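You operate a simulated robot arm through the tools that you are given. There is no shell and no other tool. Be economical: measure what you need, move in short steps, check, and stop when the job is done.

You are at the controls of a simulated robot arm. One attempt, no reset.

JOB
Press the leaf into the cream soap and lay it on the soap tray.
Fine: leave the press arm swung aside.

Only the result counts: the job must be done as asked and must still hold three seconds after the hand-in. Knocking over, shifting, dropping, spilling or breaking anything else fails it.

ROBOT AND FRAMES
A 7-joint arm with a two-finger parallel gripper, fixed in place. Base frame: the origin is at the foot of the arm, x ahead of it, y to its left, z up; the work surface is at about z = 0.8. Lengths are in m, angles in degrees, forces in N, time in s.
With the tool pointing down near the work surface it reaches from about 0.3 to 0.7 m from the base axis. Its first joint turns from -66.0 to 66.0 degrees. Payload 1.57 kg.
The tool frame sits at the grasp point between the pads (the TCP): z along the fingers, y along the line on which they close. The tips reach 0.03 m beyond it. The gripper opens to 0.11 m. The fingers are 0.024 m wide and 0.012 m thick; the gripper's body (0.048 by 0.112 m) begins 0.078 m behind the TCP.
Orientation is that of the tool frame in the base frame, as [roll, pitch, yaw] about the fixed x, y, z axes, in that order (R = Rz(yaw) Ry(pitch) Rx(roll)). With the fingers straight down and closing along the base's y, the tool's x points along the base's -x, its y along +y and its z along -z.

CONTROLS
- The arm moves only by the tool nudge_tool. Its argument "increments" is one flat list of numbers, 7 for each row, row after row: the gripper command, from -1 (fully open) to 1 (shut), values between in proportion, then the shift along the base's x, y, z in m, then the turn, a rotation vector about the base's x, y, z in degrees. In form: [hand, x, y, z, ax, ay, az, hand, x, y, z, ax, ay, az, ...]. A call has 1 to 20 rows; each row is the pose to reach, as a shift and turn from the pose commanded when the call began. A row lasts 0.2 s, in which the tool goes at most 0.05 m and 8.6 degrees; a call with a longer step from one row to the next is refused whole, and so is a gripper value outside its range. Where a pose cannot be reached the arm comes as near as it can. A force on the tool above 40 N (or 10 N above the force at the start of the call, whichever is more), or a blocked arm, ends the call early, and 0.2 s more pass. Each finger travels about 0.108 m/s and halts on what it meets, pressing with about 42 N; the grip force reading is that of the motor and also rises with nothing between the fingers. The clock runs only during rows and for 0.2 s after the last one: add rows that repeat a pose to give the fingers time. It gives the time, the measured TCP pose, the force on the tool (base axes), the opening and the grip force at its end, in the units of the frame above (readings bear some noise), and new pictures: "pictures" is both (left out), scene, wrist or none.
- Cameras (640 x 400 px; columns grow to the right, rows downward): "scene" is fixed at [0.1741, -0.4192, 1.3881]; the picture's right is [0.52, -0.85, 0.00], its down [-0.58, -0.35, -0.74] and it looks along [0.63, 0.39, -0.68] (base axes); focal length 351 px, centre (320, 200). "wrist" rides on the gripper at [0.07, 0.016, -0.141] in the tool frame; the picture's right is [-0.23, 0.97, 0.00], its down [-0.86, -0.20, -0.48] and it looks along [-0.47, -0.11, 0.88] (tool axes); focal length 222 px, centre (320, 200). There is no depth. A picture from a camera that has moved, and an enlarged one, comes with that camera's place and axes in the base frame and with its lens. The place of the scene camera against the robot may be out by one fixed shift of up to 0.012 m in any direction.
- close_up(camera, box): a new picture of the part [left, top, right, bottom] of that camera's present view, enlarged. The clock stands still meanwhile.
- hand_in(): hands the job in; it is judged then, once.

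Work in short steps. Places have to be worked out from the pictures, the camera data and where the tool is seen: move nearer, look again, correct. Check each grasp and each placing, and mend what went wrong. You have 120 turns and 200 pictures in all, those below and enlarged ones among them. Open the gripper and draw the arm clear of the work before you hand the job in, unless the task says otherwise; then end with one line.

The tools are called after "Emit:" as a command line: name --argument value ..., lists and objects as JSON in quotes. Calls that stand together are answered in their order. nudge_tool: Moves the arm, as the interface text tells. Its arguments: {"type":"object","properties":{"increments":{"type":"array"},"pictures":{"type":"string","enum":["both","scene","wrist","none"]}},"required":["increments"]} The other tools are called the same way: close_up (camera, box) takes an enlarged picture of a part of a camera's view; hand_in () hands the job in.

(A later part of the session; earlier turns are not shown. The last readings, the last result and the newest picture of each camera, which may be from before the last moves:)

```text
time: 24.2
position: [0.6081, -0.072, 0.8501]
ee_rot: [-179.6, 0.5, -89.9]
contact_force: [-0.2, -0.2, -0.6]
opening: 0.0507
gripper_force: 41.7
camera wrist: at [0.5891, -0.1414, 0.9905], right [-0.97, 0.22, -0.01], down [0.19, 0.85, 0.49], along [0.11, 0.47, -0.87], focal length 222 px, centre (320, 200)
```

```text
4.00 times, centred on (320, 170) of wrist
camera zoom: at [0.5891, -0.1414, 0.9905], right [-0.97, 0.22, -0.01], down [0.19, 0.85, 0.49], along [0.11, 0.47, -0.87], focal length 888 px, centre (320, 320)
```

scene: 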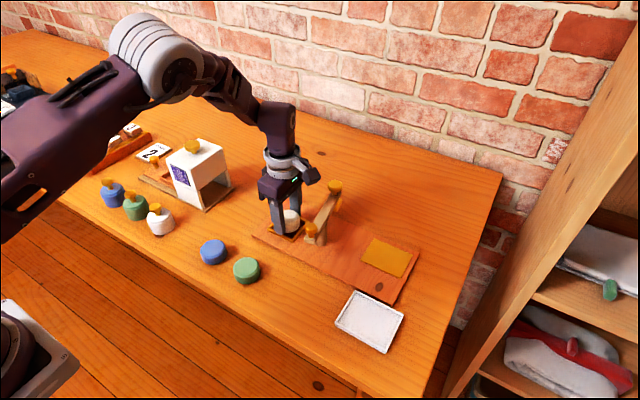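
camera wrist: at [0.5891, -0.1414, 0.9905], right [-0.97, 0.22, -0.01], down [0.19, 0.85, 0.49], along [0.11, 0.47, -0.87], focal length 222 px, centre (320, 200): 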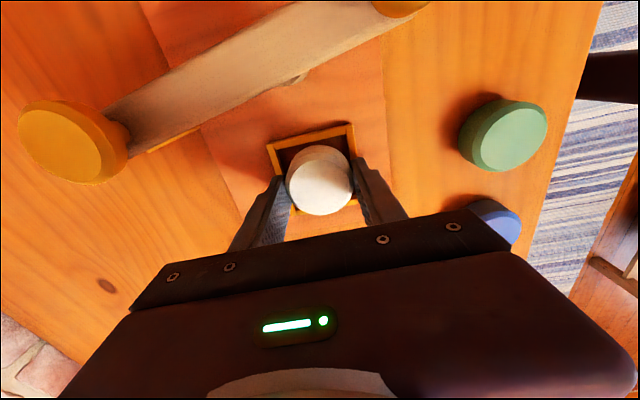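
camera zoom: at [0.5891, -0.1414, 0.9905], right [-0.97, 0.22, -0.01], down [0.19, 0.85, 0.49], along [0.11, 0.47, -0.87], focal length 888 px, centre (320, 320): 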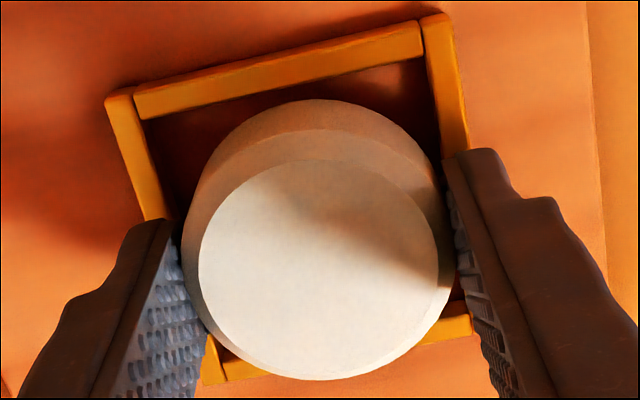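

The soap is over the nest, short by about 2 mm in x. I correct, sink a few mm more, and release gently.

Emit:
nudge_tool --increments '[1, 0.002, -0.0005, 0, 0, 0, 0, 1, 0.002, -0.0005, -0.002, 0, 0, 0, 1, 0.002, -0.0005, -0.004, 0, 0, 0, 1, 0.002, -0.0005, -0.005, 0, 0, 0, 1, 0.002, -0.0005, -0.005, 0, 0, 0]'

Emit:
close_up --camera "scene" --box '[240, 190, 336, 250]'

```text
time: 25.4
position: [0.6091, -0.0706, 0.8464]
ee_rot: [-179.4, 0.5, -89.8]
contact_force: [-6.9, 4.2, 34.6]
opening: 0.0508
gripper_force: 41.9
camera wrist: at [0.5901, -0.1422, 0.987], right [-0.97, 0.22, -0.01], down [0.19, 0.85, 0.49], along [0.12, 0.47, -0.87], focal length 222 px, centre (320, 200)
```

scene: 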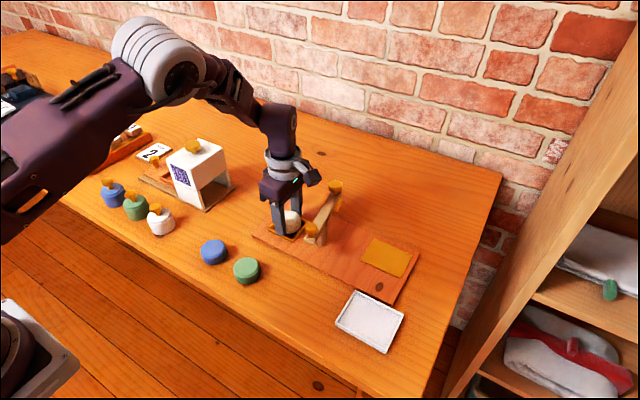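
wrist: 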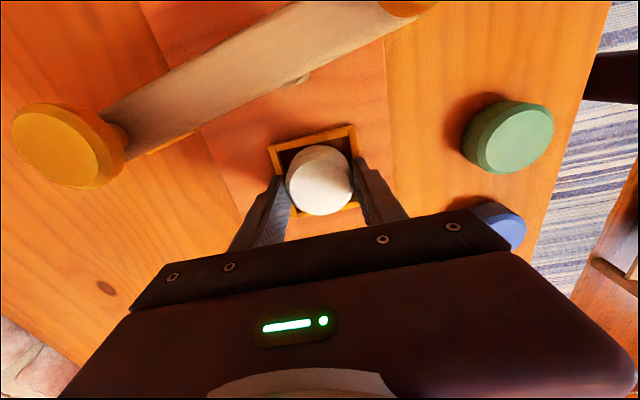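

```text
6.67 times, centred on (288, 220) of scene
camera zoom: at [0.1733, -0.419, 1.3882], right [0.52, -0.85, 0.0], down [-0.58, -0.35, -0.74], along [0.63, 0.39, -0.67], focal length 2338 px, centre (533, 67)
```

zoom: 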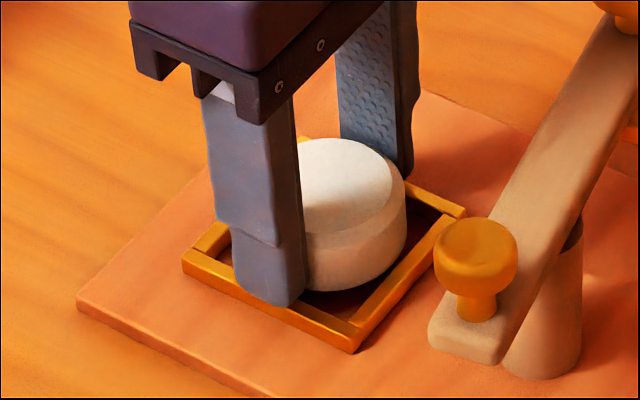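

The tips touch the rim (z≈0.817), so the soap is already within the frame. I ease up 1.5 mm and open.

Emit:
nudge_tool --increments '[1, 0, 0, 0.0025, 0, 0, 0, 1, 0, 0, 0.0025, 0, 0, 0, 0, 0, 0, 0.0025, 0, 0, 0, 0, 0, 0, 0.0025, 0, 0, 0, 0, 0, 0, 0.03, 0, 0, 0, -0.5, 0, 0, 0.07, 0, 0, 0, -0.5, 0, 0, 0.11, 0, 0, 0, -0.5, 0, 0, 0.11, 0, 0, 0]'

Emit:
close_up --camera "scene" --box '[240, 190, 336, 250]'

Emit:
close_up --camera "wrist" --box '[200, 60, 440, 210]'

```text
time: 27.2
position: [0.6083, -0.0722, 0.9548]
ee_rot: [-179.6, 0.5, -89.9]
contact_force: [-0.8, -0.7, -0.6]
opening: 0.0824
gripper_force: 0.1
camera wrist: at [0.5899, -0.1431, 1.0964], right [-0.97, 0.23, -0.01], down [0.19, 0.85, 0.49], along [0.11, 0.47, -0.87], focal length 222 px, centre (320, 200)
```

scene: 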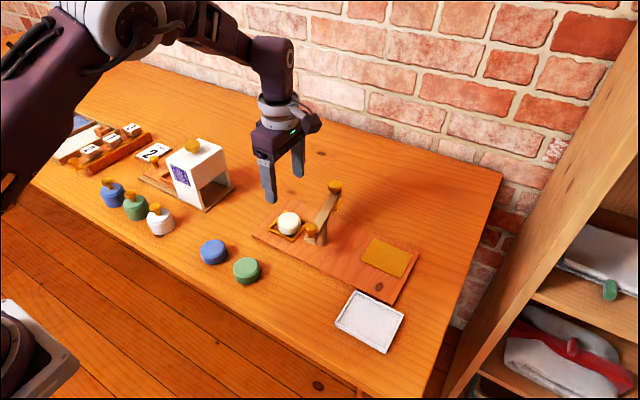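
wrist: 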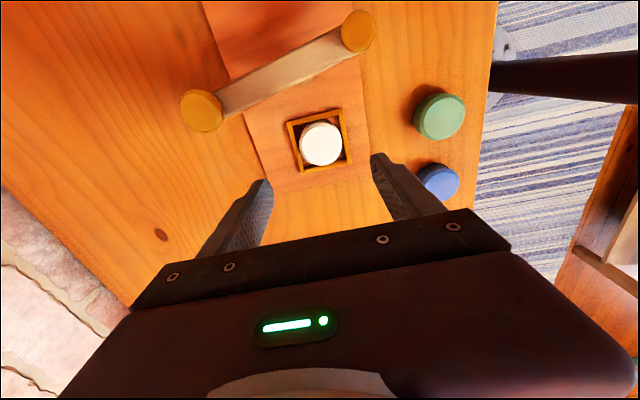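

```text
6.67 times, centred on (288, 220) of scene
camera zoom: at [0.1741, -0.4192, 1.3881], right [0.52, -0.85, 0.0], down [-0.58, -0.35, -0.74], along [0.63, 0.39, -0.68], focal length 2338 px, centre (533, 67)
```

zoom: 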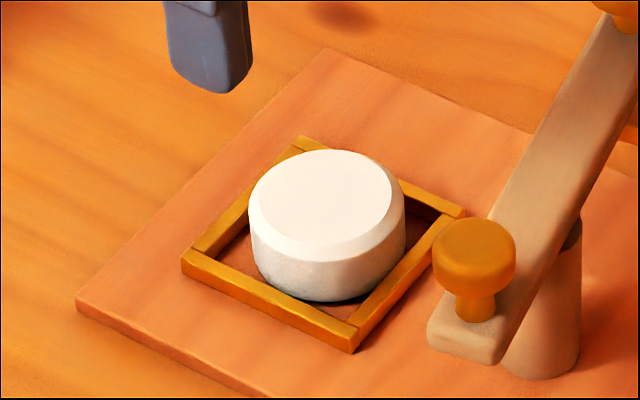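

```text
2.67 times, centred on (320, 135) of wrist
camera zoom: at [0.5899, -0.1431, 1.0964], right [-0.97, 0.23, -0.01], down [0.19, 0.85, 0.49], along [0.11, 0.47, -0.87], focal length 592 px, centre (320, 373)
```

zoom: 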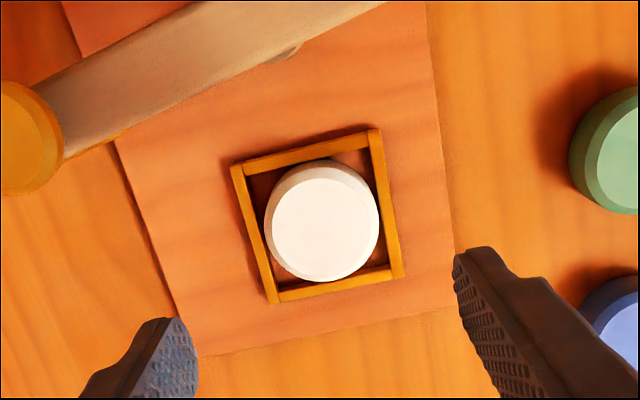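

The soap lies flat and well inside the nest. Next I shut the fingers and place them on the +y side of the handle (≈(0.561,-0.162)) to swing the arm back.

Emit:
nudge_tool --increments '[1, 0, 0, 0, 0, 0, 0, 1, 0, 0, 0, 0, 0, 0, 1, -0.03, -0.02, 0, 0, 0, 0, 1, -0.057, -0.043, 0, 0, 0, 0, 1, -0.057, -0.043, -0.02, 0, 0, 0, 1, -0.057, -0.043, -0.04, 0, 0, 0, 1, -0.057, -0.043, -0.04, 0, 0, 0]'

```text
time: 28.8
position: [0.5526, -0.1123, 0.9153]
ee_rot: [-179.6, 0.5, -89.9]
contact_force: [-0.7, -0.3, -0.1]
opening: 0.0002
gripper_force: 21.7
camera wrist: at [0.5339, -0.1841, 1.0557], right [-0.97, 0.22, -0.01], down [0.19, 0.85, 0.49], along [0.11, 0.47, -0.87], focal length 222 px, centre (320, 200)
```

scene: 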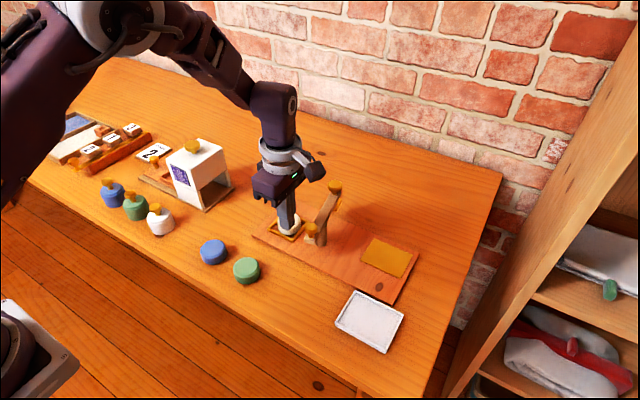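
wrist: 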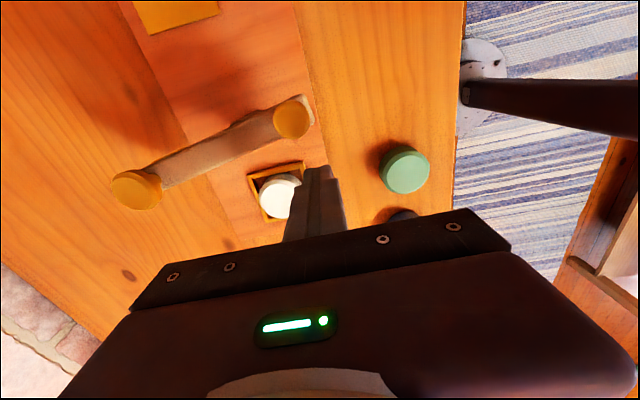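

Finger is between the nest and handle, above everything. I push the handle along the reverse arc to about -110° and check.

Emit:
nudge_tool --increments '[1, 0.001, -0.011, 0, 0, 0, 0, 1, 0.002, -0.022, 0, 0, 0, 0, 1, 0, -0.0326, 0, 0, 0, 0, 1, 0, -0.042, 0, 0, 0, 0, 1, 0.001, -0.052, 0, 0, 0, 0, 1, 0.004, -0.061, 0, 0, 0, 0, 1, 0.009, -0.07, 0, 0, 0, 0, 1, 0.015, -0.0775, 0, 0, 0, 0, 1, 0.015, -0.0775, 0, 0, 0, 0]'

Emit:
close_up --camera "scene" --box '[240, 175, 400, 275]'

```text
time: 30.8
position: [0.5683, -0.1922, 0.9146]
ee_rot: [-179.6, 0.5, -89.9]
contact_force: [0.3, -0.3, 0.6]
opening: 0.0001
gripper_force: 21.3
camera wrist: at [0.5483, -0.2631, 1.0555], right [-0.97, 0.22, -0.01], down [0.19, 0.85, 0.49], along [0.11, 0.47, -0.87], focal length 222 px, centre (320, 200)
```

scene: 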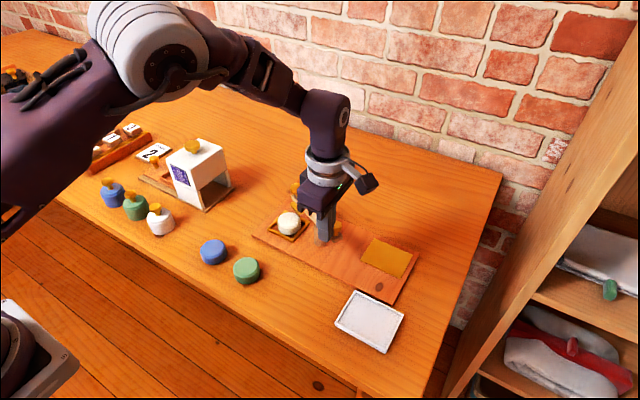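
wrist: 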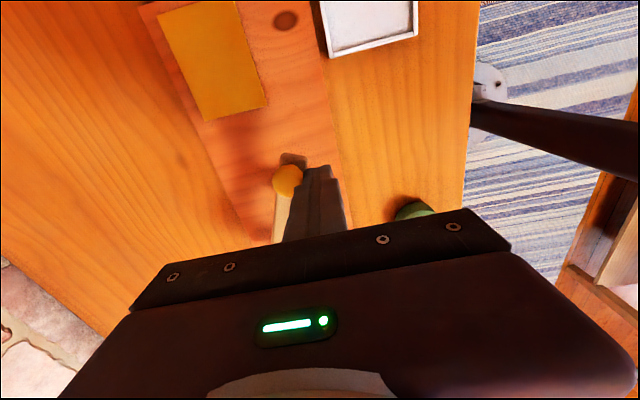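

```text
4.00 times, centred on (320, 225) of scene
camera zoom: at [0.1741, -0.4192, 1.3881], right [0.52, -0.85, 0.0], down [-0.58, -0.35, -0.74], along [0.63, 0.39, -0.68], focal length 1403 px, centre (320, 100)
```

zoom: 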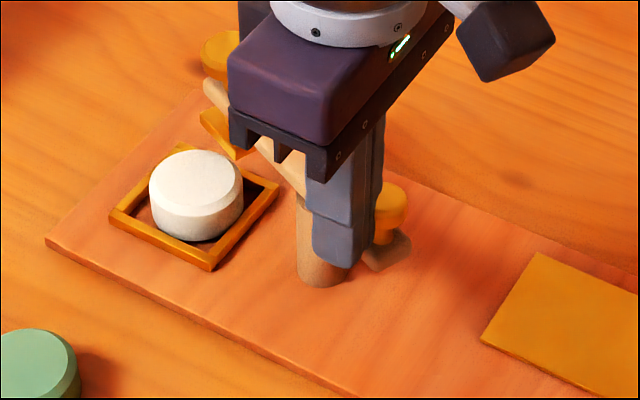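

The die approaches the soap with clearance. I finish the last part of the swing slowly.

Emit:
nudge_tool --increments '[1, 0.0035, -0.0035, 0, 0, 0, 0, 1, 0.007, -0.0065, 0, 0, 0, 0, 1, 0.009, -0.008, 0, 0, 0, 0, 1, 0.011, -0.009, 0, 0, 0, 0, 1, 0.0135, -0.0105, 0, 0, 0, 0, 1, 0.0135, -0.0105, 0, 0, 0, 0]'

Emit:
close_up --camera "scene" --box '[240, 175, 400, 275]'

```text
time: 32.2
position: [0.5807, -0.2043, 0.9137]
ee_rot: [-179.6, 0.5, -89.9]
contact_force: [-0.2, 0.4, 0.2]
opening: 0.0
gripper_force: 21.0
camera wrist: at [0.5616, -0.2745, 1.0552], right [-0.97, 0.22, -0.01], down [0.19, 0.85, 0.49], along [0.11, 0.47, -0.87], focal length 222 px, centre (320, 200)
```

scene: 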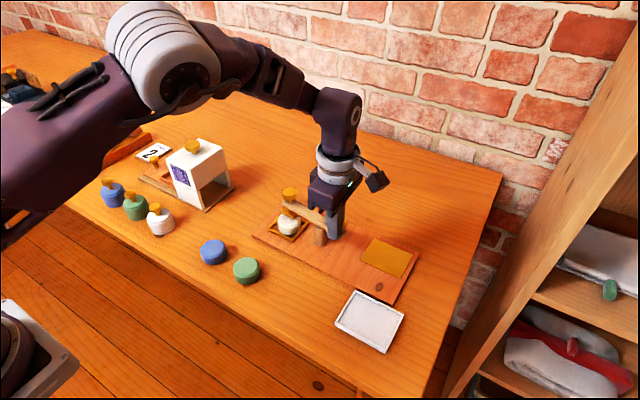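
wrist: 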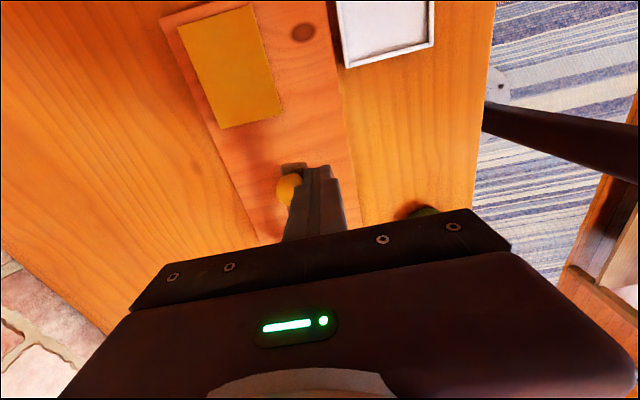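

```text
4.00 times, centred on (320, 225) of scene
camera zoom: at [0.1741, -0.4192, 1.3881], right [0.52, -0.85, 0.0], down [-0.58, -0.35, -0.74], along [0.63, 0.39, -0.68], focal length 1403 px, centre (320, 100)
```

zoom: 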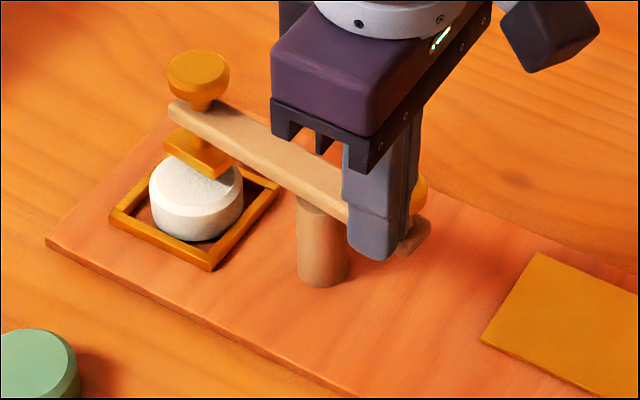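

The knob is about 6° short of where it first stood. I push on another 5 mm.

Emit:
nudge_tool --increments '[1, 0.002, 0, 0, 0, 0, 0, 1, 0.004, 0, 0, 0, 0, 0, 1, 0.0055, 0, 0, 0, 0, 0, 1, 0.0055, 0, 0, 0, 0, 0]' --pictures "none"

Emit:
close_up --camera "scene" --box '[240, 175, 400, 275]'

```text
time: 33.2
position: [0.5851, -0.2024, 0.9138]
ee_rot: [-179.6, 0.5, -89.9]
contact_force: [-0.1, 0.6, -0.2]
opening: 0.0
gripper_force: 21.2
```

```text
4.00 times, centred on (320, 225) of scene
camera zoom: at [0.1741, -0.4192, 1.3881], right [0.52, -0.85, 0.0], down [-0.58, -0.35, -0.74], along [0.63, 0.39, -0.68], focal length 1403 px, centre (320, 100)
```

zoom: 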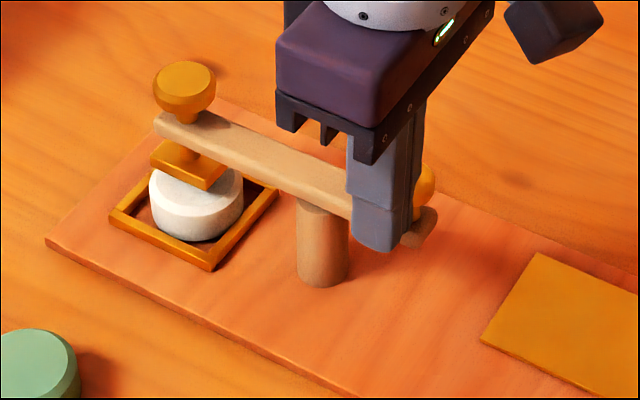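

The knob is back exactly at its first place, die over the soap. I back off, rise, and place the shut fingertips above the large plunger knob.

Emit:
nudge_tool --increments '[1, -0.012, 0, 0, 0, 0, 0, 1, -0.012, 0, 0.03, 0, 0, 0, 1, -0.012, 0.02, 0.07, 0, 0, 0, 1, 0, 0.06, 0.07, 0, 0, 0, 1, 0.01, 0.1, 0.07, 0, 0, 0, 1, 0.022, 0.133, 0.055, 0, 0, 0, 1, 0.022, 0.133, 0.05, 0, 0, 0]'

Emit:
close_up --camera "scene" --box '[240, 165, 368, 245]'

Emit:
close_up --camera "wrist" --box '[200, 60, 440, 210]'

```text
time: 34.8
position: [0.6087, -0.0697, 0.9642]
ee_rot: [-179.6, 0.5, -89.9]
contact_force: [-0.3, 0.0, -0.6]
opening: 0.0
gripper_force: 20.9
camera wrist: at [0.589, -0.1398, 1.1053], right [-0.97, 0.22, -0.01], down [0.19, 0.85, 0.49], along [0.11, 0.47, -0.87], focal length 222 px, centre (320, 200)
```

scene: 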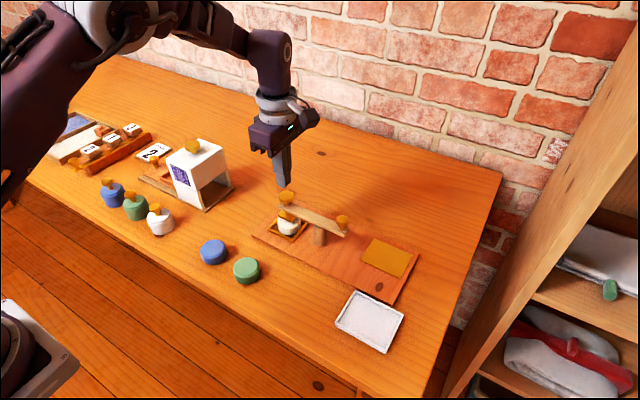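
wrist: 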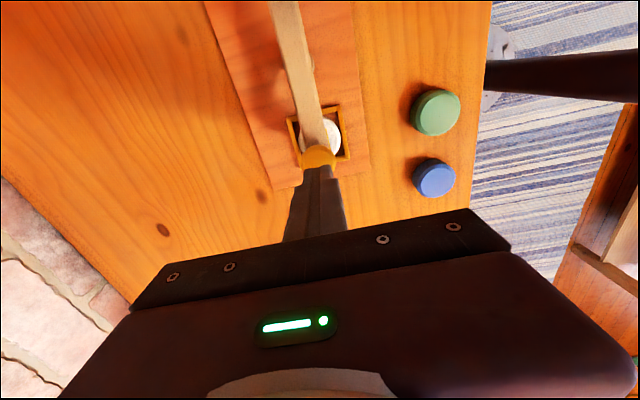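

```text
5.00 times, centred on (304, 205) of scene
camera zoom: at [0.1741, -0.4191, 1.3881], right [0.52, -0.85, 0.0], down [-0.58, -0.35, -0.74], along [0.63, 0.39, -0.68], focal length 1754 px, centre (400, 175)
```

zoom: 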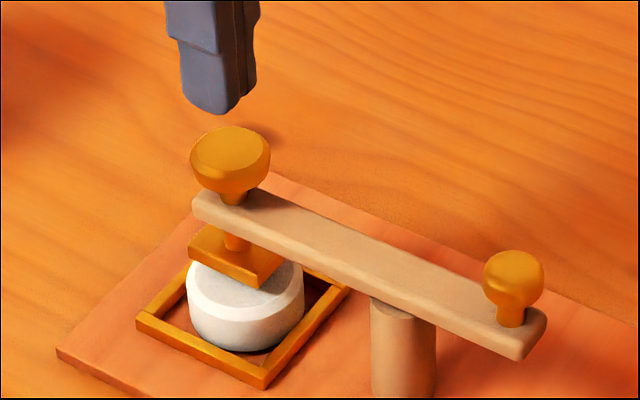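

```text
2.67 times, centred on (320, 135) of wrist
camera zoom: at [0.589, -0.1398, 1.1053], right [-0.97, 0.22, -0.01], down [0.19, 0.85, 0.49], along [0.11, 0.47, -0.87], focal length 592 px, centre (320, 373)
```

zoom: 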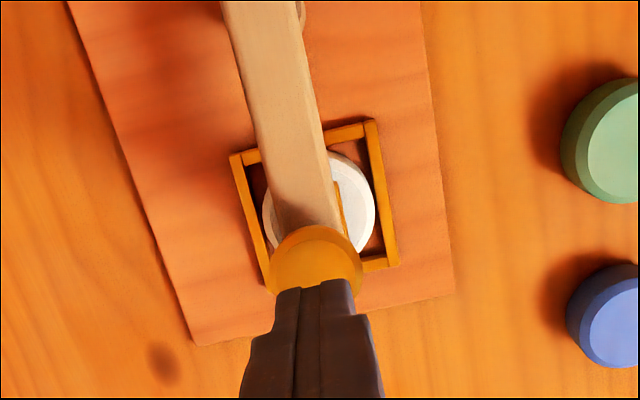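

The fingertips are just above the knob. I press down in small steps and watch the force.

Emit:
nudge_tool --increments '[1, -0.001, -0.003, -0.008, 0, 0, 0, 1, -0.001, -0.003, -0.013, 0, 0, 0, 1, -0.001, -0.003, -0.016, 0, 0, 0, 1, -0.001, -0.003, -0.018, 0, 0, 0, 1, -0.001, -0.003, -0.02, 0, 0, 0, 1, -0.001, -0.003, -0.022, 0, 0, 0, 1, -0.001, -0.003, -0.024, 0, 0, 0, 1, -0.001, -0.003, -0.026, 0, 0, 0]' --pictures "none"

Emit:
close_up --camera "scene" --box '[240, 165, 368, 245]'

```text
time: 36.6
position: [0.6083, -0.0719, 0.9377]
ee_rot: [-179.6, 0.5, -89.9]
contact_force: [-0.1, 0.0, 0.4]
opening: 0.0
gripper_force: 21.3
```

```text
5.00 times, centred on (304, 205) of scene
camera zoom: at [0.1741, -0.4192, 1.3881], right [0.52, -0.85, 0.0], down [-0.58, -0.35, -0.74], along [0.63, 0.39, -0.68], focal length 1754 px, centre (400, 175)
```

zoom: 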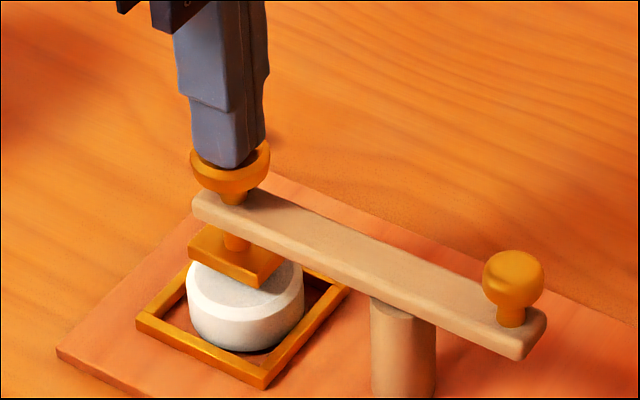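

No contact yet; the tips are centred on the knob. I continue down.

Emit:
nudge_tool --increments '[1, 0, 0, -0.002, 0, 0, 0, 1, 0, 0, -0.004, 0, 0, 0, 1, 0, 0, -0.006, 0, 0, 0, 1, 0, 0, -0.008, 0, 0, 0, 1, 0, 0, -0.01, 0, 0, 0, 1, 0, 0, -0.012, 0, 0, 0, 1, 0, 0, -0.014, 0, 0, 0]' --pictures "none"

Emit:
close_up --camera "scene" --box '[240, 165, 368, 245]'

```text
time: 38.1
position: [0.6081, -0.0724, 0.9306]
ee_rot: [-179.3, 0.4, -89.9]
contact_force: [-5.0, 1.4, 14.1]
opening: 0.0
gripper_force: 21.1
stopped in row 7: the force on the tool passed its limit (the readings are from after the stop); the commanded pose is now the measured one
```

```text
5.00 times, centred on (304, 205) of scene
camera zoom: at [0.1737, -0.4191, 1.3882], right [0.52, -0.85, 0.0], down [-0.58, -0.35, -0.74], along [0.63, 0.39, -0.68], focal length 1754 px, centre (400, 175)
```

zoom: 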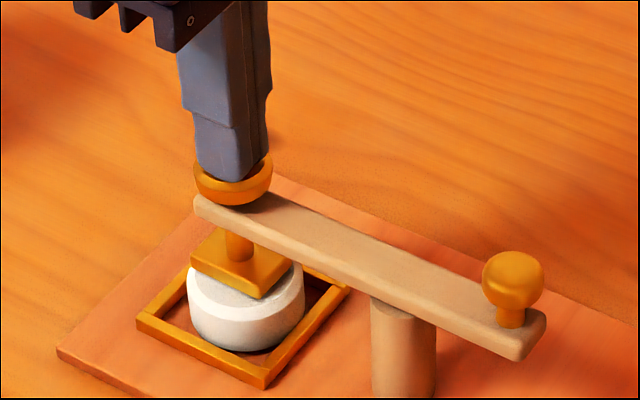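

The plunger went down until the die met the soap, and the force limit was reached. I press once more gently to make sure of it with a dwell.

Emit:
nudge_tool --increments '[1, 0, 0, -0.001, 0, 0, 0, 1, 0, 0, -0.002, 0, 0, 0, 1, 0, 0, -0.002, 0, 0, 0, 1, 0, 0, -0.003, 0, 0, 0, 1, 0, 0, -0.003, 0, 0, 0, 1, 0, 0, -0.004, 0, 0, 0, 1, 0, 0, -0.005, 0, 0, 0]' --pictures "none"

Emit:
close_up --camera "scene" --box '[256, 195, 336, 245]'

```text
time: 38.7
position: [0.6081, -0.0736, 0.9291]
ee_rot: [-179.2, 0.4, -89.9]
contact_force: [-5.1, 0.9, 14.0]
opening: 0.0001
gripper_force: 21.3
stopped in row 3: the force on the tool passed its limit (the readings are from after the stop); the commanded pose is now the measured one
```

```text
8.00 times, centred on (296, 220) of scene
camera zoom: at [0.1737, -0.4191, 1.3882], right [0.52, -0.85, 0.0], down [-0.58, -0.35, -0.74], along [0.63, 0.39, -0.68], focal length 2806 px, centre (512, 40)
```

zoom: 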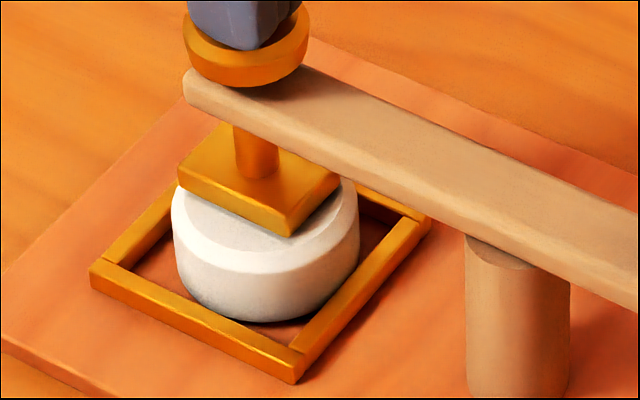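

Forty newtons reached twice with the die on the soap. I release upward and look whether the plunger springs back.

Emit:
nudge_tool --increments '[1, 0, 0, 0.01, 0, 0, 0, 1, 0, 0, 0.03, 0, 0, 0, 1, 0, 0, 0.06, 0, 0, 0, 1, -0.01, -0.04, 0.06, 0, 0, 0, 1, -0.015, -0.08, 0.06, 0, 0, 0, 1, 0, -0.12, 0.06, 0, 0, 0, 1, 0.04, -0.131, 0.06, 0, 0, 0, 1, 0.04, -0.131, 0.06, 0, 0, 0]'

Emit:
close_up --camera "scene" --box '[240, 175, 368, 255]'

```text
time: 40.5
position: [0.6489, -0.2033, 0.9878]
ee_rot: [-179.2, 0.4, -89.9]
contact_force: [0.2, -0.2, 0.3]
opening: 0.0001
gripper_force: 21.1
camera wrist: at [0.63, -0.2733, 1.1299], right [-0.97, 0.23, -0.01], down [0.19, 0.85, 0.49], along [0.12, 0.47, -0.87], focal length 222 px, centre (320, 200)
```

scene: 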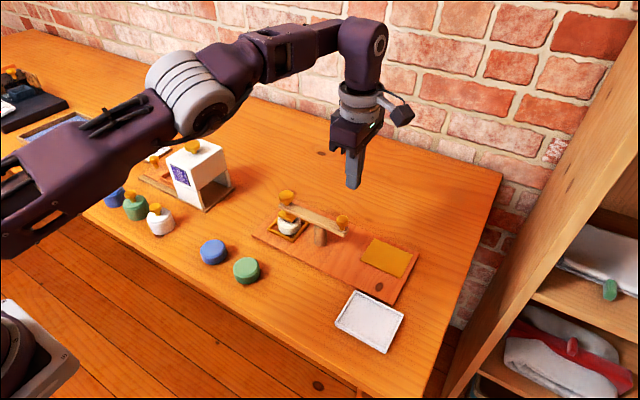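
wrist: 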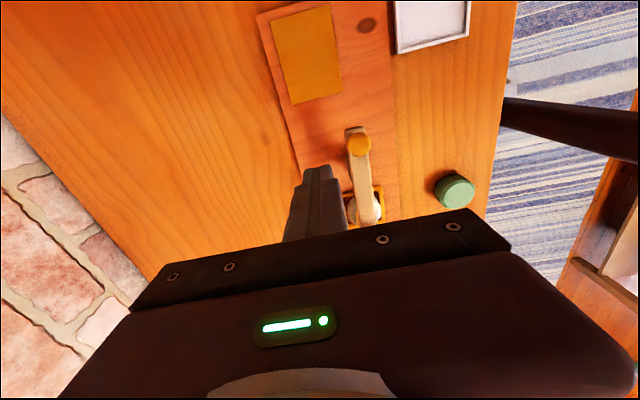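

```text
5.00 times, centred on (304, 215) of scene
camera zoom: at [0.1741, -0.4192, 1.3881], right [0.52, -0.85, 0.0], down [-0.58, -0.35, -0.74], along [0.63, 0.39, -0.68], focal length 1754 px, centre (400, 125)
```

zoom: 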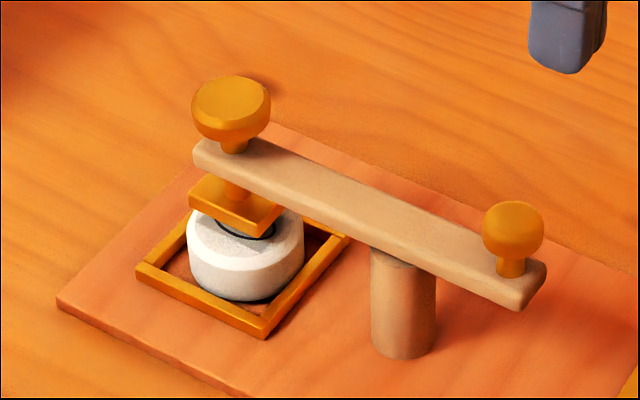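

The plunger sprang back and a dark print shows on the soap. I swing the arm aside again the same way: down behind the handle, then along the arc.

Emit:
nudge_tool --increments '[1, 0, 0.001, -0.035, 0, 0, 0, 1, 0, 0.001, -0.073, 0, 0, 0, 1, -0.01, 0.001, -0.073, 0, 0, 0, 1, -0.02, 0.001, -0.073, 0, 0, 0, 1, -0.027, -0.002, -0.073, 0, 0, 0, 1, -0.034, -0.004, -0.073, 0, 0, 0, 1, -0.041, -0.005, -0.073, 0, 0, 0, 1, -0.048, -0.005, -0.073, 0, 0, 0, 1, -0.056, -0.004, -0.073, 0, 0, 0, 1, -0.064, -0.002, -0.073, 0, 0, 0, 1, -0.071, 0.001, -0.073, 0, 0, 0, 1, -0.077, 0.004, -0.073, 0, 0, 0, 1, -0.084, 0.009, -0.073, 0, 0, 0, 1, -0.089, 0.013, -0.073, 0, 0, 0, 1, -0.089, 0.013, -0.073, 0, 0, 0]'

Emit:
close_up --camera "scene" --box '[240, 175, 368, 255]'

```text
time: 43.7
position: [0.56, -0.1903, 0.9159]
ee_rot: [-179.1, 0.4, -89.9]
contact_force: [0.4, 0.1, 0.4]
opening: 0.0003
gripper_force: 21.3
camera wrist: at [0.5387, -0.2615, 1.0567], right [-0.97, 0.23, -0.01], down [0.19, 0.85, 0.49], along [0.12, 0.47, -0.87], focal length 222 px, centre (320, 200)
```

scene: 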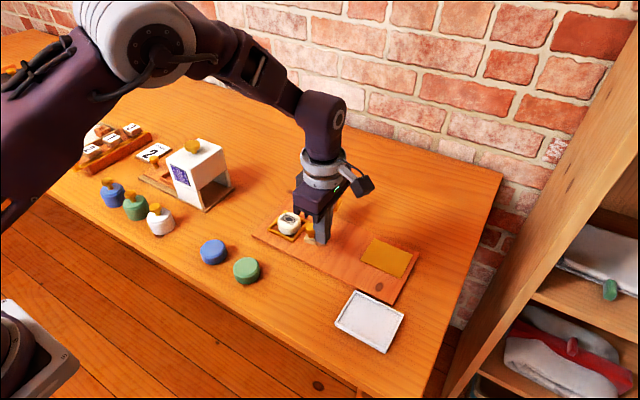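
wrist: 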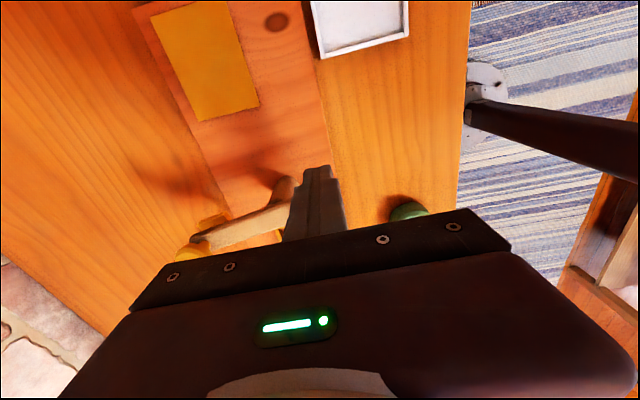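

```text
5.00 times, centred on (304, 215) of scene
camera zoom: at [0.1741, -0.4192, 1.3881], right [0.52, -0.85, 0.0], down [-0.58, -0.35, -0.74], along [0.63, 0.39, -0.68], focal length 1754 px, centre (400, 125)
```

zoom: 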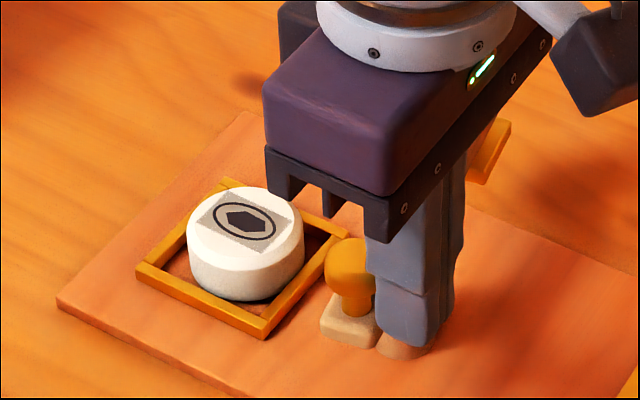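

The print is on the soap. I back off and rise, then go over the nest and open to look closely.

Emit:
nudge_tool --increments '[1, 0, -0.02, 0, 0, 0, 0, 1, 0, -0.025, 0.04, 0, 0, 0, 1, -0.02, 0.01, 0.065, 0, 0, 0, 1, -0.02, 0.05, 0.065, 0, 0, 0, 1, -0.01, 0.09, 0.065, 0, 0, 0, 1, 0.02, 0.118, 0.065, 0, 0, 0, -0.5, 0.0485, 0.119, 0.04, 0, 0, 0, -0.5, 0.0485, 0.119, 0.04, 0, 0, 0, -0.5, 0.0485, 0.119, 0.04, 0, 0, 0]'

Emit:
close_up --camera "wrist" --box '[240, 90, 400, 190]'

Emit:
close_up --camera "scene" --box '[256, 200, 336, 250]'

```text
time: 45.7
position: [0.608, -0.0724, 0.9561]
ee_rot: [-179.0, 0.4, -89.9]
contact_force: [-0.7, -0.4, -0.5]
opening: 0.0826
gripper_force: 0.0
camera wrist: at [0.5876, -0.1426, 1.097], right [-0.97, 0.23, -0.01], down [0.19, 0.85, 0.49], along [0.12, 0.47, -0.87], focal length 222 px, centre (320, 200)
```

scene: 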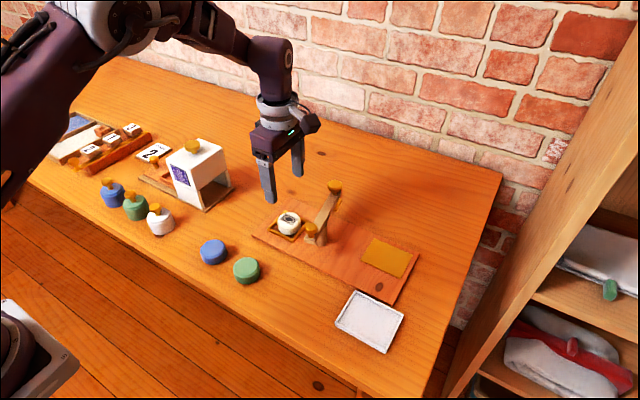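
wrist: 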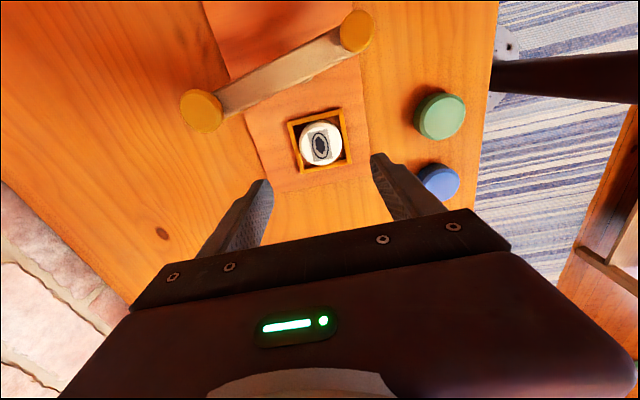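

```text
4.00 times, centred on (320, 140) of wrist
camera zoom: at [0.5876, -0.1426, 1.097], right [-0.97, 0.23, -0.01], down [0.19, 0.85, 0.49], along [0.12, 0.47, -0.87], focal length 888 px, centre (320, 440)
```

zoom: 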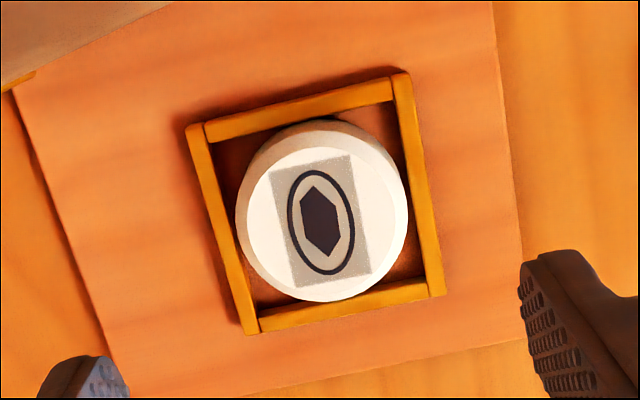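

```text
8.00 times, centred on (296, 225) of scene
camera zoom: at [0.1741, -0.4192, 1.3881], right [0.52, -0.85, 0.0], down [-0.58, -0.35, -0.74], along [0.63, 0.39, -0.68], focal length 2806 px, centre (512, 0)
```

zoom: 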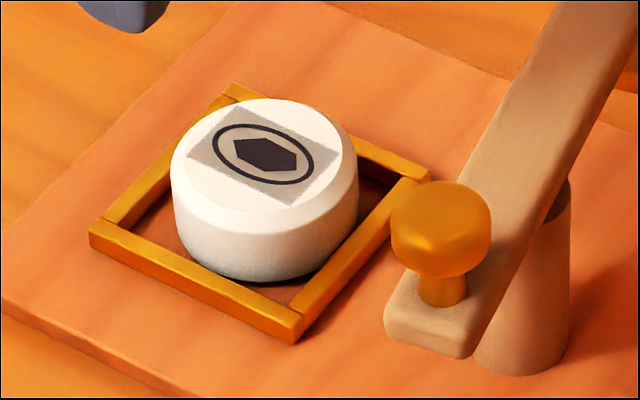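

The leaf mark is clean and the soap stands about 0.014 above the rim. I level the 1° tilt, go down with tips just above the rim, and grip; then a short slow lift to test.

Emit:
nudge_tool --increments '[-0.5, 0, 0.0015, -0.03, -0.4, 1, 0, -0.5, 0, 0.0015, -0.06, -0.4, 1, 0, -0.5, 0, 0.0015, -0.09, -0.4, 1, 0, -0.5, 0, 0.0015, -0.106, -0.4, 1, 0, -0.5, 0, 0.0015, -0.1075, -0.4, 1, 0, -0.5, 0, 0.0015, -0.1075, -0.4, 1, 0]' --pictures "wrist"

Emit:
close_up --camera "scene" --box '[256, 200, 336, 250]'

```text
time: 47.1
position: [0.6073, -0.0697, 0.8485]
ee_rot: [179.9, 0.0, -89.9]
contact_force: [0.5, 0.1, -0.3]
opening: 0.0826
gripper_force: 0.0
camera wrist: at [0.5902, -0.1393, 0.9895], right [-0.97, 0.23, 0.0], down [0.2, 0.86, 0.48], along [0.11, 0.47, -0.88], focal length 222 px, centre (320, 200)
```

wrist: 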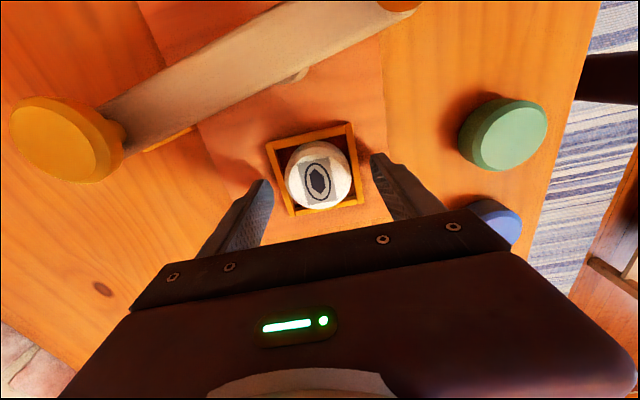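

```text
8.00 times, centred on (296, 225) of scene
camera zoom: at [0.1741, -0.4192, 1.3881], right [0.52, -0.85, 0.0], down [-0.58, -0.35, -0.74], along [0.63, 0.39, -0.68], focal length 2806 px, centre (512, 0)
```

zoom: 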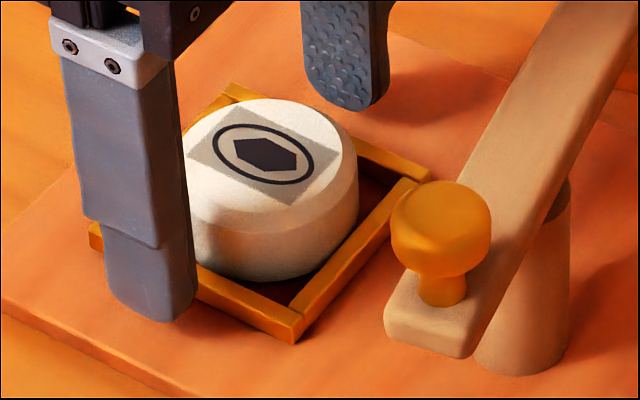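

Tips hover just over the rim, soap centred. I close and lift a little, slowly.

Emit:
nudge_tool --increments '[0.2, 0, -0.001, 0, 0, 0, 0, 1, 0, -0.001, 0, 0, 0, 0, 1, 0, -0.001, 0, 0, 0, 0, 1, 0, -0.001, 0, 0, 0, 0, 1, 0, -0.001, 0.003, 0, 0, 0, 1, 0, -0.001, 0.007, 0, 0, 0, 1, 0, -0.001, 0.012, 0, 0, 0, 1, 0, -0.001, 0.012, 0, 0, 0]' --pictures "wrist"

Emit:
close_up --camera "scene" --box '[256, 200, 336, 250]'

```text
time: 48.9
position: [0.6081, -0.0704, 0.8612]
ee_rot: [179.9, 0.1, -89.9]
contact_force: [-0.3, -0.3, -0.9]
opening: 0.0503
gripper_force: 42.3
camera wrist: at [0.5902, -0.1408, 1.0025], right [-0.97, 0.23, 0.0], down [0.2, 0.86, 0.48], along [0.11, 0.47, -0.88], focal length 222 px, centre (320, 200)
```

wrist: 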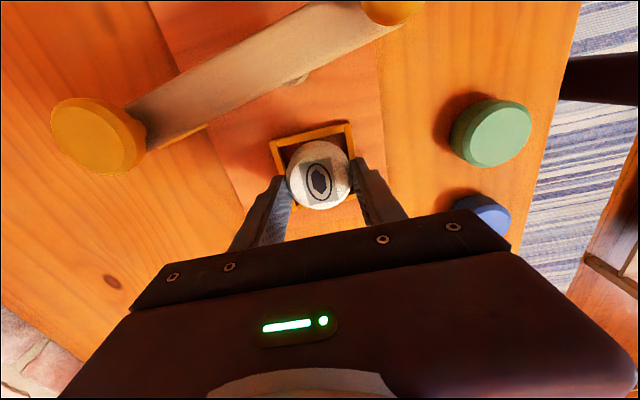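

```text
8.00 times, centred on (296, 225) of scene
camera zoom: at [0.1741, -0.4192, 1.3881], right [0.52, -0.85, 0.0], down [-0.58, -0.35, -0.74], along [0.63, 0.39, -0.68], focal length 2806 px, centre (512, 0)
```

zoom: 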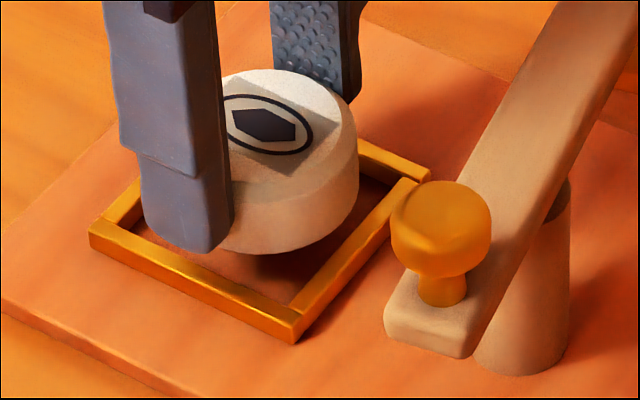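

The soap lifts with the grip (0.0503 m). I raise it clear of the knobs and carry it to above the tray at about (0.499,-0.324).

Emit:
nudge_tool --increments '[1, 0, 0, 0.02, 0, 0, 0, 1, 0, 0, 0.05, 0, 0, 0, 1, 0, 0, 0.08, 0, 0, 0, 1, 0, 0, 0.115, 0, 0, 0, 1, -0.015, -0.025, 0.12, 0, 0, 0, 1, -0.03, -0.06, 0.12, 0, 0, 0, 1, -0.045, -0.095, 0.12, 0, 0, 0, 1, -0.06, -0.13, 0.12, 0, 0, 0, 1, -0.075, -0.165, 0.12, 0, 0, 0, 1, -0.09, -0.2, 0.12, 0, 0, 0, 1, -0.1, -0.23, 0.12, 0, 0, 0, 1, -0.109, -0.2535, 0.11, 0, 0, 0, 1, -0.109, -0.2535, 0.08, 0, 0, 0, 1, -0.109, -0.2535, 0.06, 0, 0, 0, 1, -0.109, -0.2535, 0.06, 0, 0, 0]'

Emit:
close_up --camera "wrist" --box '[200, 60, 440, 210]'

Emit:
close_up --camera "scene" --box '[304, 240, 432, 360]'

```text
time: 52.1
position: [0.5008, -0.3251, 0.9199]
ee_rot: [179.8, 0.0, -90.0]
contact_force: [-0.2, -0.1, -0.8]
opening: 0.0503
gripper_force: 41.9
camera wrist: at [0.4822, -0.3942, 1.0614], right [-0.97, 0.23, 0.0], down [0.2, 0.86, 0.48], along [0.11, 0.47, -0.88], focal length 222 px, centre (320, 200)
```

scene: 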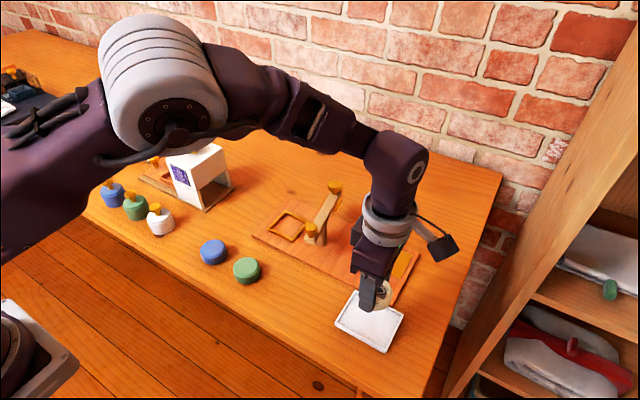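
wrist: 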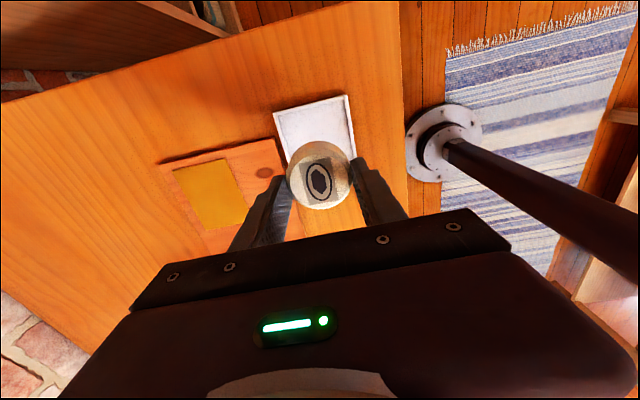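

```text
2.67 times, centred on (320, 135) of wrist
camera zoom: at [0.4822, -0.3942, 1.0614], right [-0.97, 0.23, 0.0], down [0.2, 0.86, 0.48], along [0.11, 0.47, -0.88], focal length 592 px, centre (320, 373)
```

zoom: 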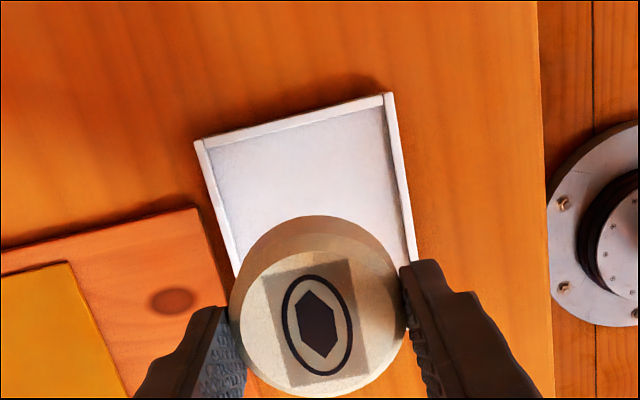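

```text
3.33 times, centred on (368, 300) of scene
camera zoom: at [0.1741, -0.4192, 1.3881], right [0.52, -0.85, 0.0], down [-0.58, -0.35, -0.74], along [0.63, 0.39, -0.68], focal length 1169 px, centre (160, -133)
```

zoom: 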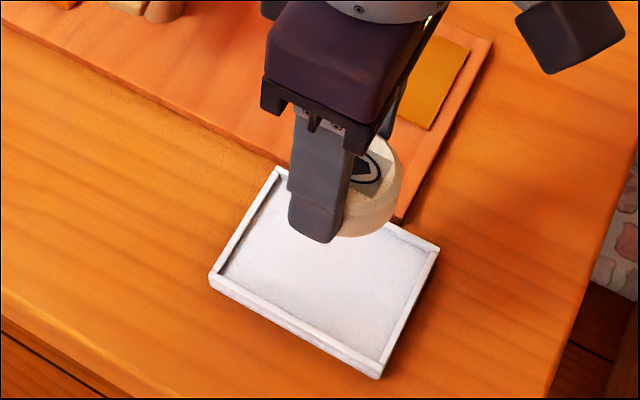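

The tray spans x 0.459–0.539 and is longer along y, so fingers closing along y leave more room inside the walls. I turn back 90° here, above the tray.

Emit:
nudge_tool --increments '[1, 0, 0, 0.01, 0, 0, -6, 1, 0, 0, 0.01, 0, 0, -13, 1, 0, 0, 0.01, 0, 0, -20, 1, 0, 0, 0.01, 0, 0, -27, 1, 0, 0, 0.01, 0, 0, -34, 1, 0, 0, 0.01, 0, 0, -41, 1, 0, 0, 0.01, 0, 0, -48, 1, 0, 0, 0.01, 0, 0, -55, 1, 0, 0, 0.01, 0, 0, -62, 1, 0, 0, 0.01, 0, 0, -69, 1, 0, 0, 0.01, 0, 0, -76, 1, 0, 0, 0.01, 0, 0, -83, 1, 0, 0, 0.01, 0, 0, -90, 1, 0, 0, 0.01, 0, 0, -90]'

Emit:
close_up --camera "wrist" --box '[200, 60, 440, 210]'

Emit:
close_up --camera "scene" --box '[304, 260, 432, 360]'

```text
time: 55.1
position: [0.5009, -0.3252, 0.9298]
ee_rot: [179.9, 0.0, -179.9]
contact_force: [-0.6, -0.6, 0.3]
opening: 0.0503
gripper_force: 42.0
camera wrist: at [0.4281, -0.309, 1.0713], right [0.23, 0.97, 0.0], down [0.85, -0.2, 0.48], along [0.47, -0.11, -0.88], focal length 222 px, centre (320, 200)
```

scene: 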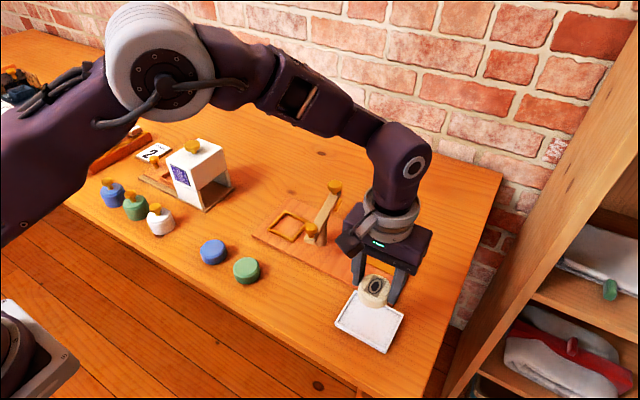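
wrist: 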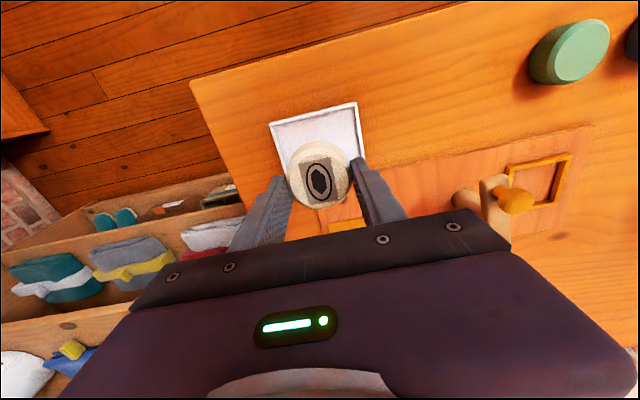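

```text
2.67 times, centred on (320, 135) of wrist
camera zoom: at [0.4281, -0.309, 1.0713], right [0.23, 0.97, 0.0], down [0.85, -0.2, 0.48], along [0.47, -0.11, -0.88], focal length 592 px, centre (320, 373)
```

zoom: 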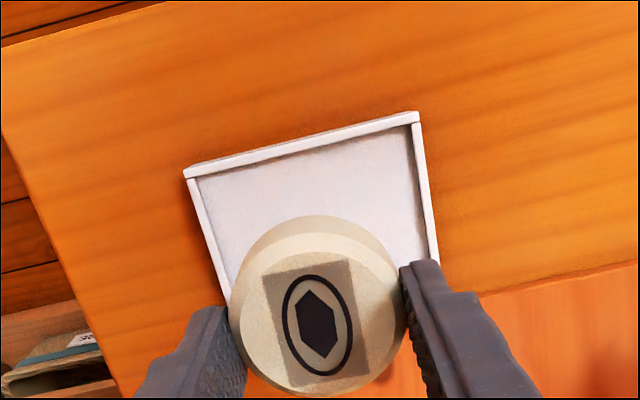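

```text
4.00 times, centred on (368, 310) of scene
camera zoom: at [0.1741, -0.4192, 1.3881], right [0.52, -0.85, 0.0], down [-0.58, -0.35, -0.74], along [0.63, 0.39, -0.68], focal length 1403 px, centre (128, -240)
```

zoom: 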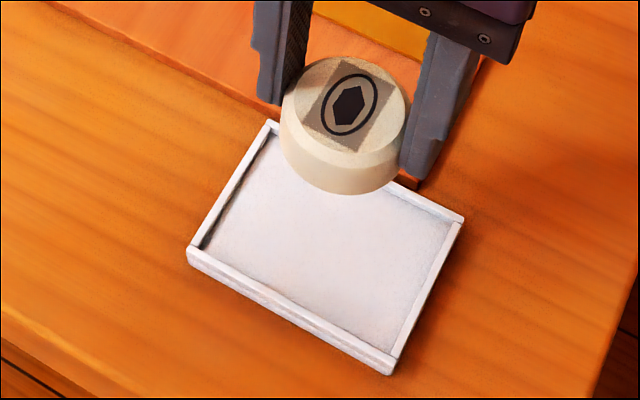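

The tray's centre is (0.499,-0.3255), right under the soap. I lower to just above the tray floor.

Emit:
nudge_tool --increments '[1, -0.002, 0, -0.03, 0, 0, 0, 1, -0.002, 0, -0.055, 0, 0, 0, 1, -0.002, 0, -0.072, 0, 0, 0, 1, -0.002, 0, -0.078, 0, 0, 0, 1, -0.002, 0, -0.078, 0, 0, 0]' --pictures "wrist"

Emit:
close_up --camera "scene" --box '[320, 270, 432, 360]'

```text
time: 56.3
position: [0.4976, -0.3245, 0.8519]
ee_rot: [180.0, 0.0, -180.0]
contact_force: [0.4, 0.7, -0.3]
opening: 0.0503
gripper_force: 41.9
camera wrist: at [0.426, -0.308, 0.9935], right [0.23, 0.97, 0.0], down [0.86, -0.2, 0.48], along [0.47, -0.11, -0.88], focal length 222 px, centre (320, 200)
```

wrist: 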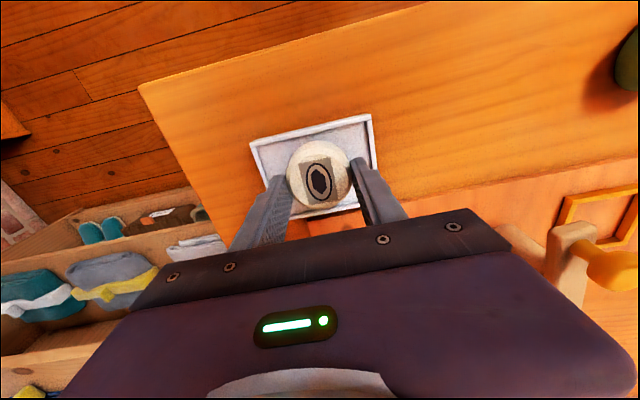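

```text
4.44 times, centred on (376, 315) of scene
camera zoom: at [0.1741, -0.4192, 1.3881], right [0.52, -0.85, 0.0], down [-0.58, -0.35, -0.74], along [0.63, 0.39, -0.68], focal length 1559 px, centre (71, -311)
```

zoom: 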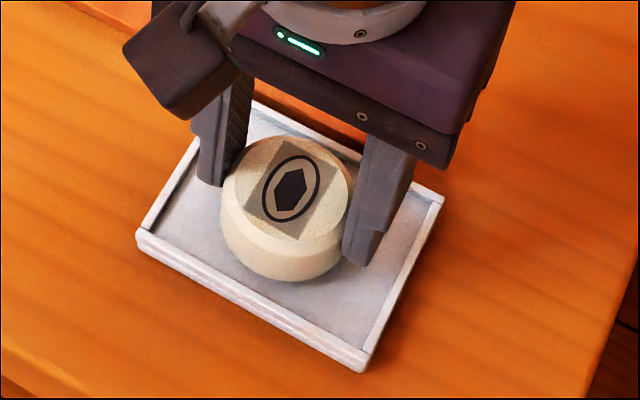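

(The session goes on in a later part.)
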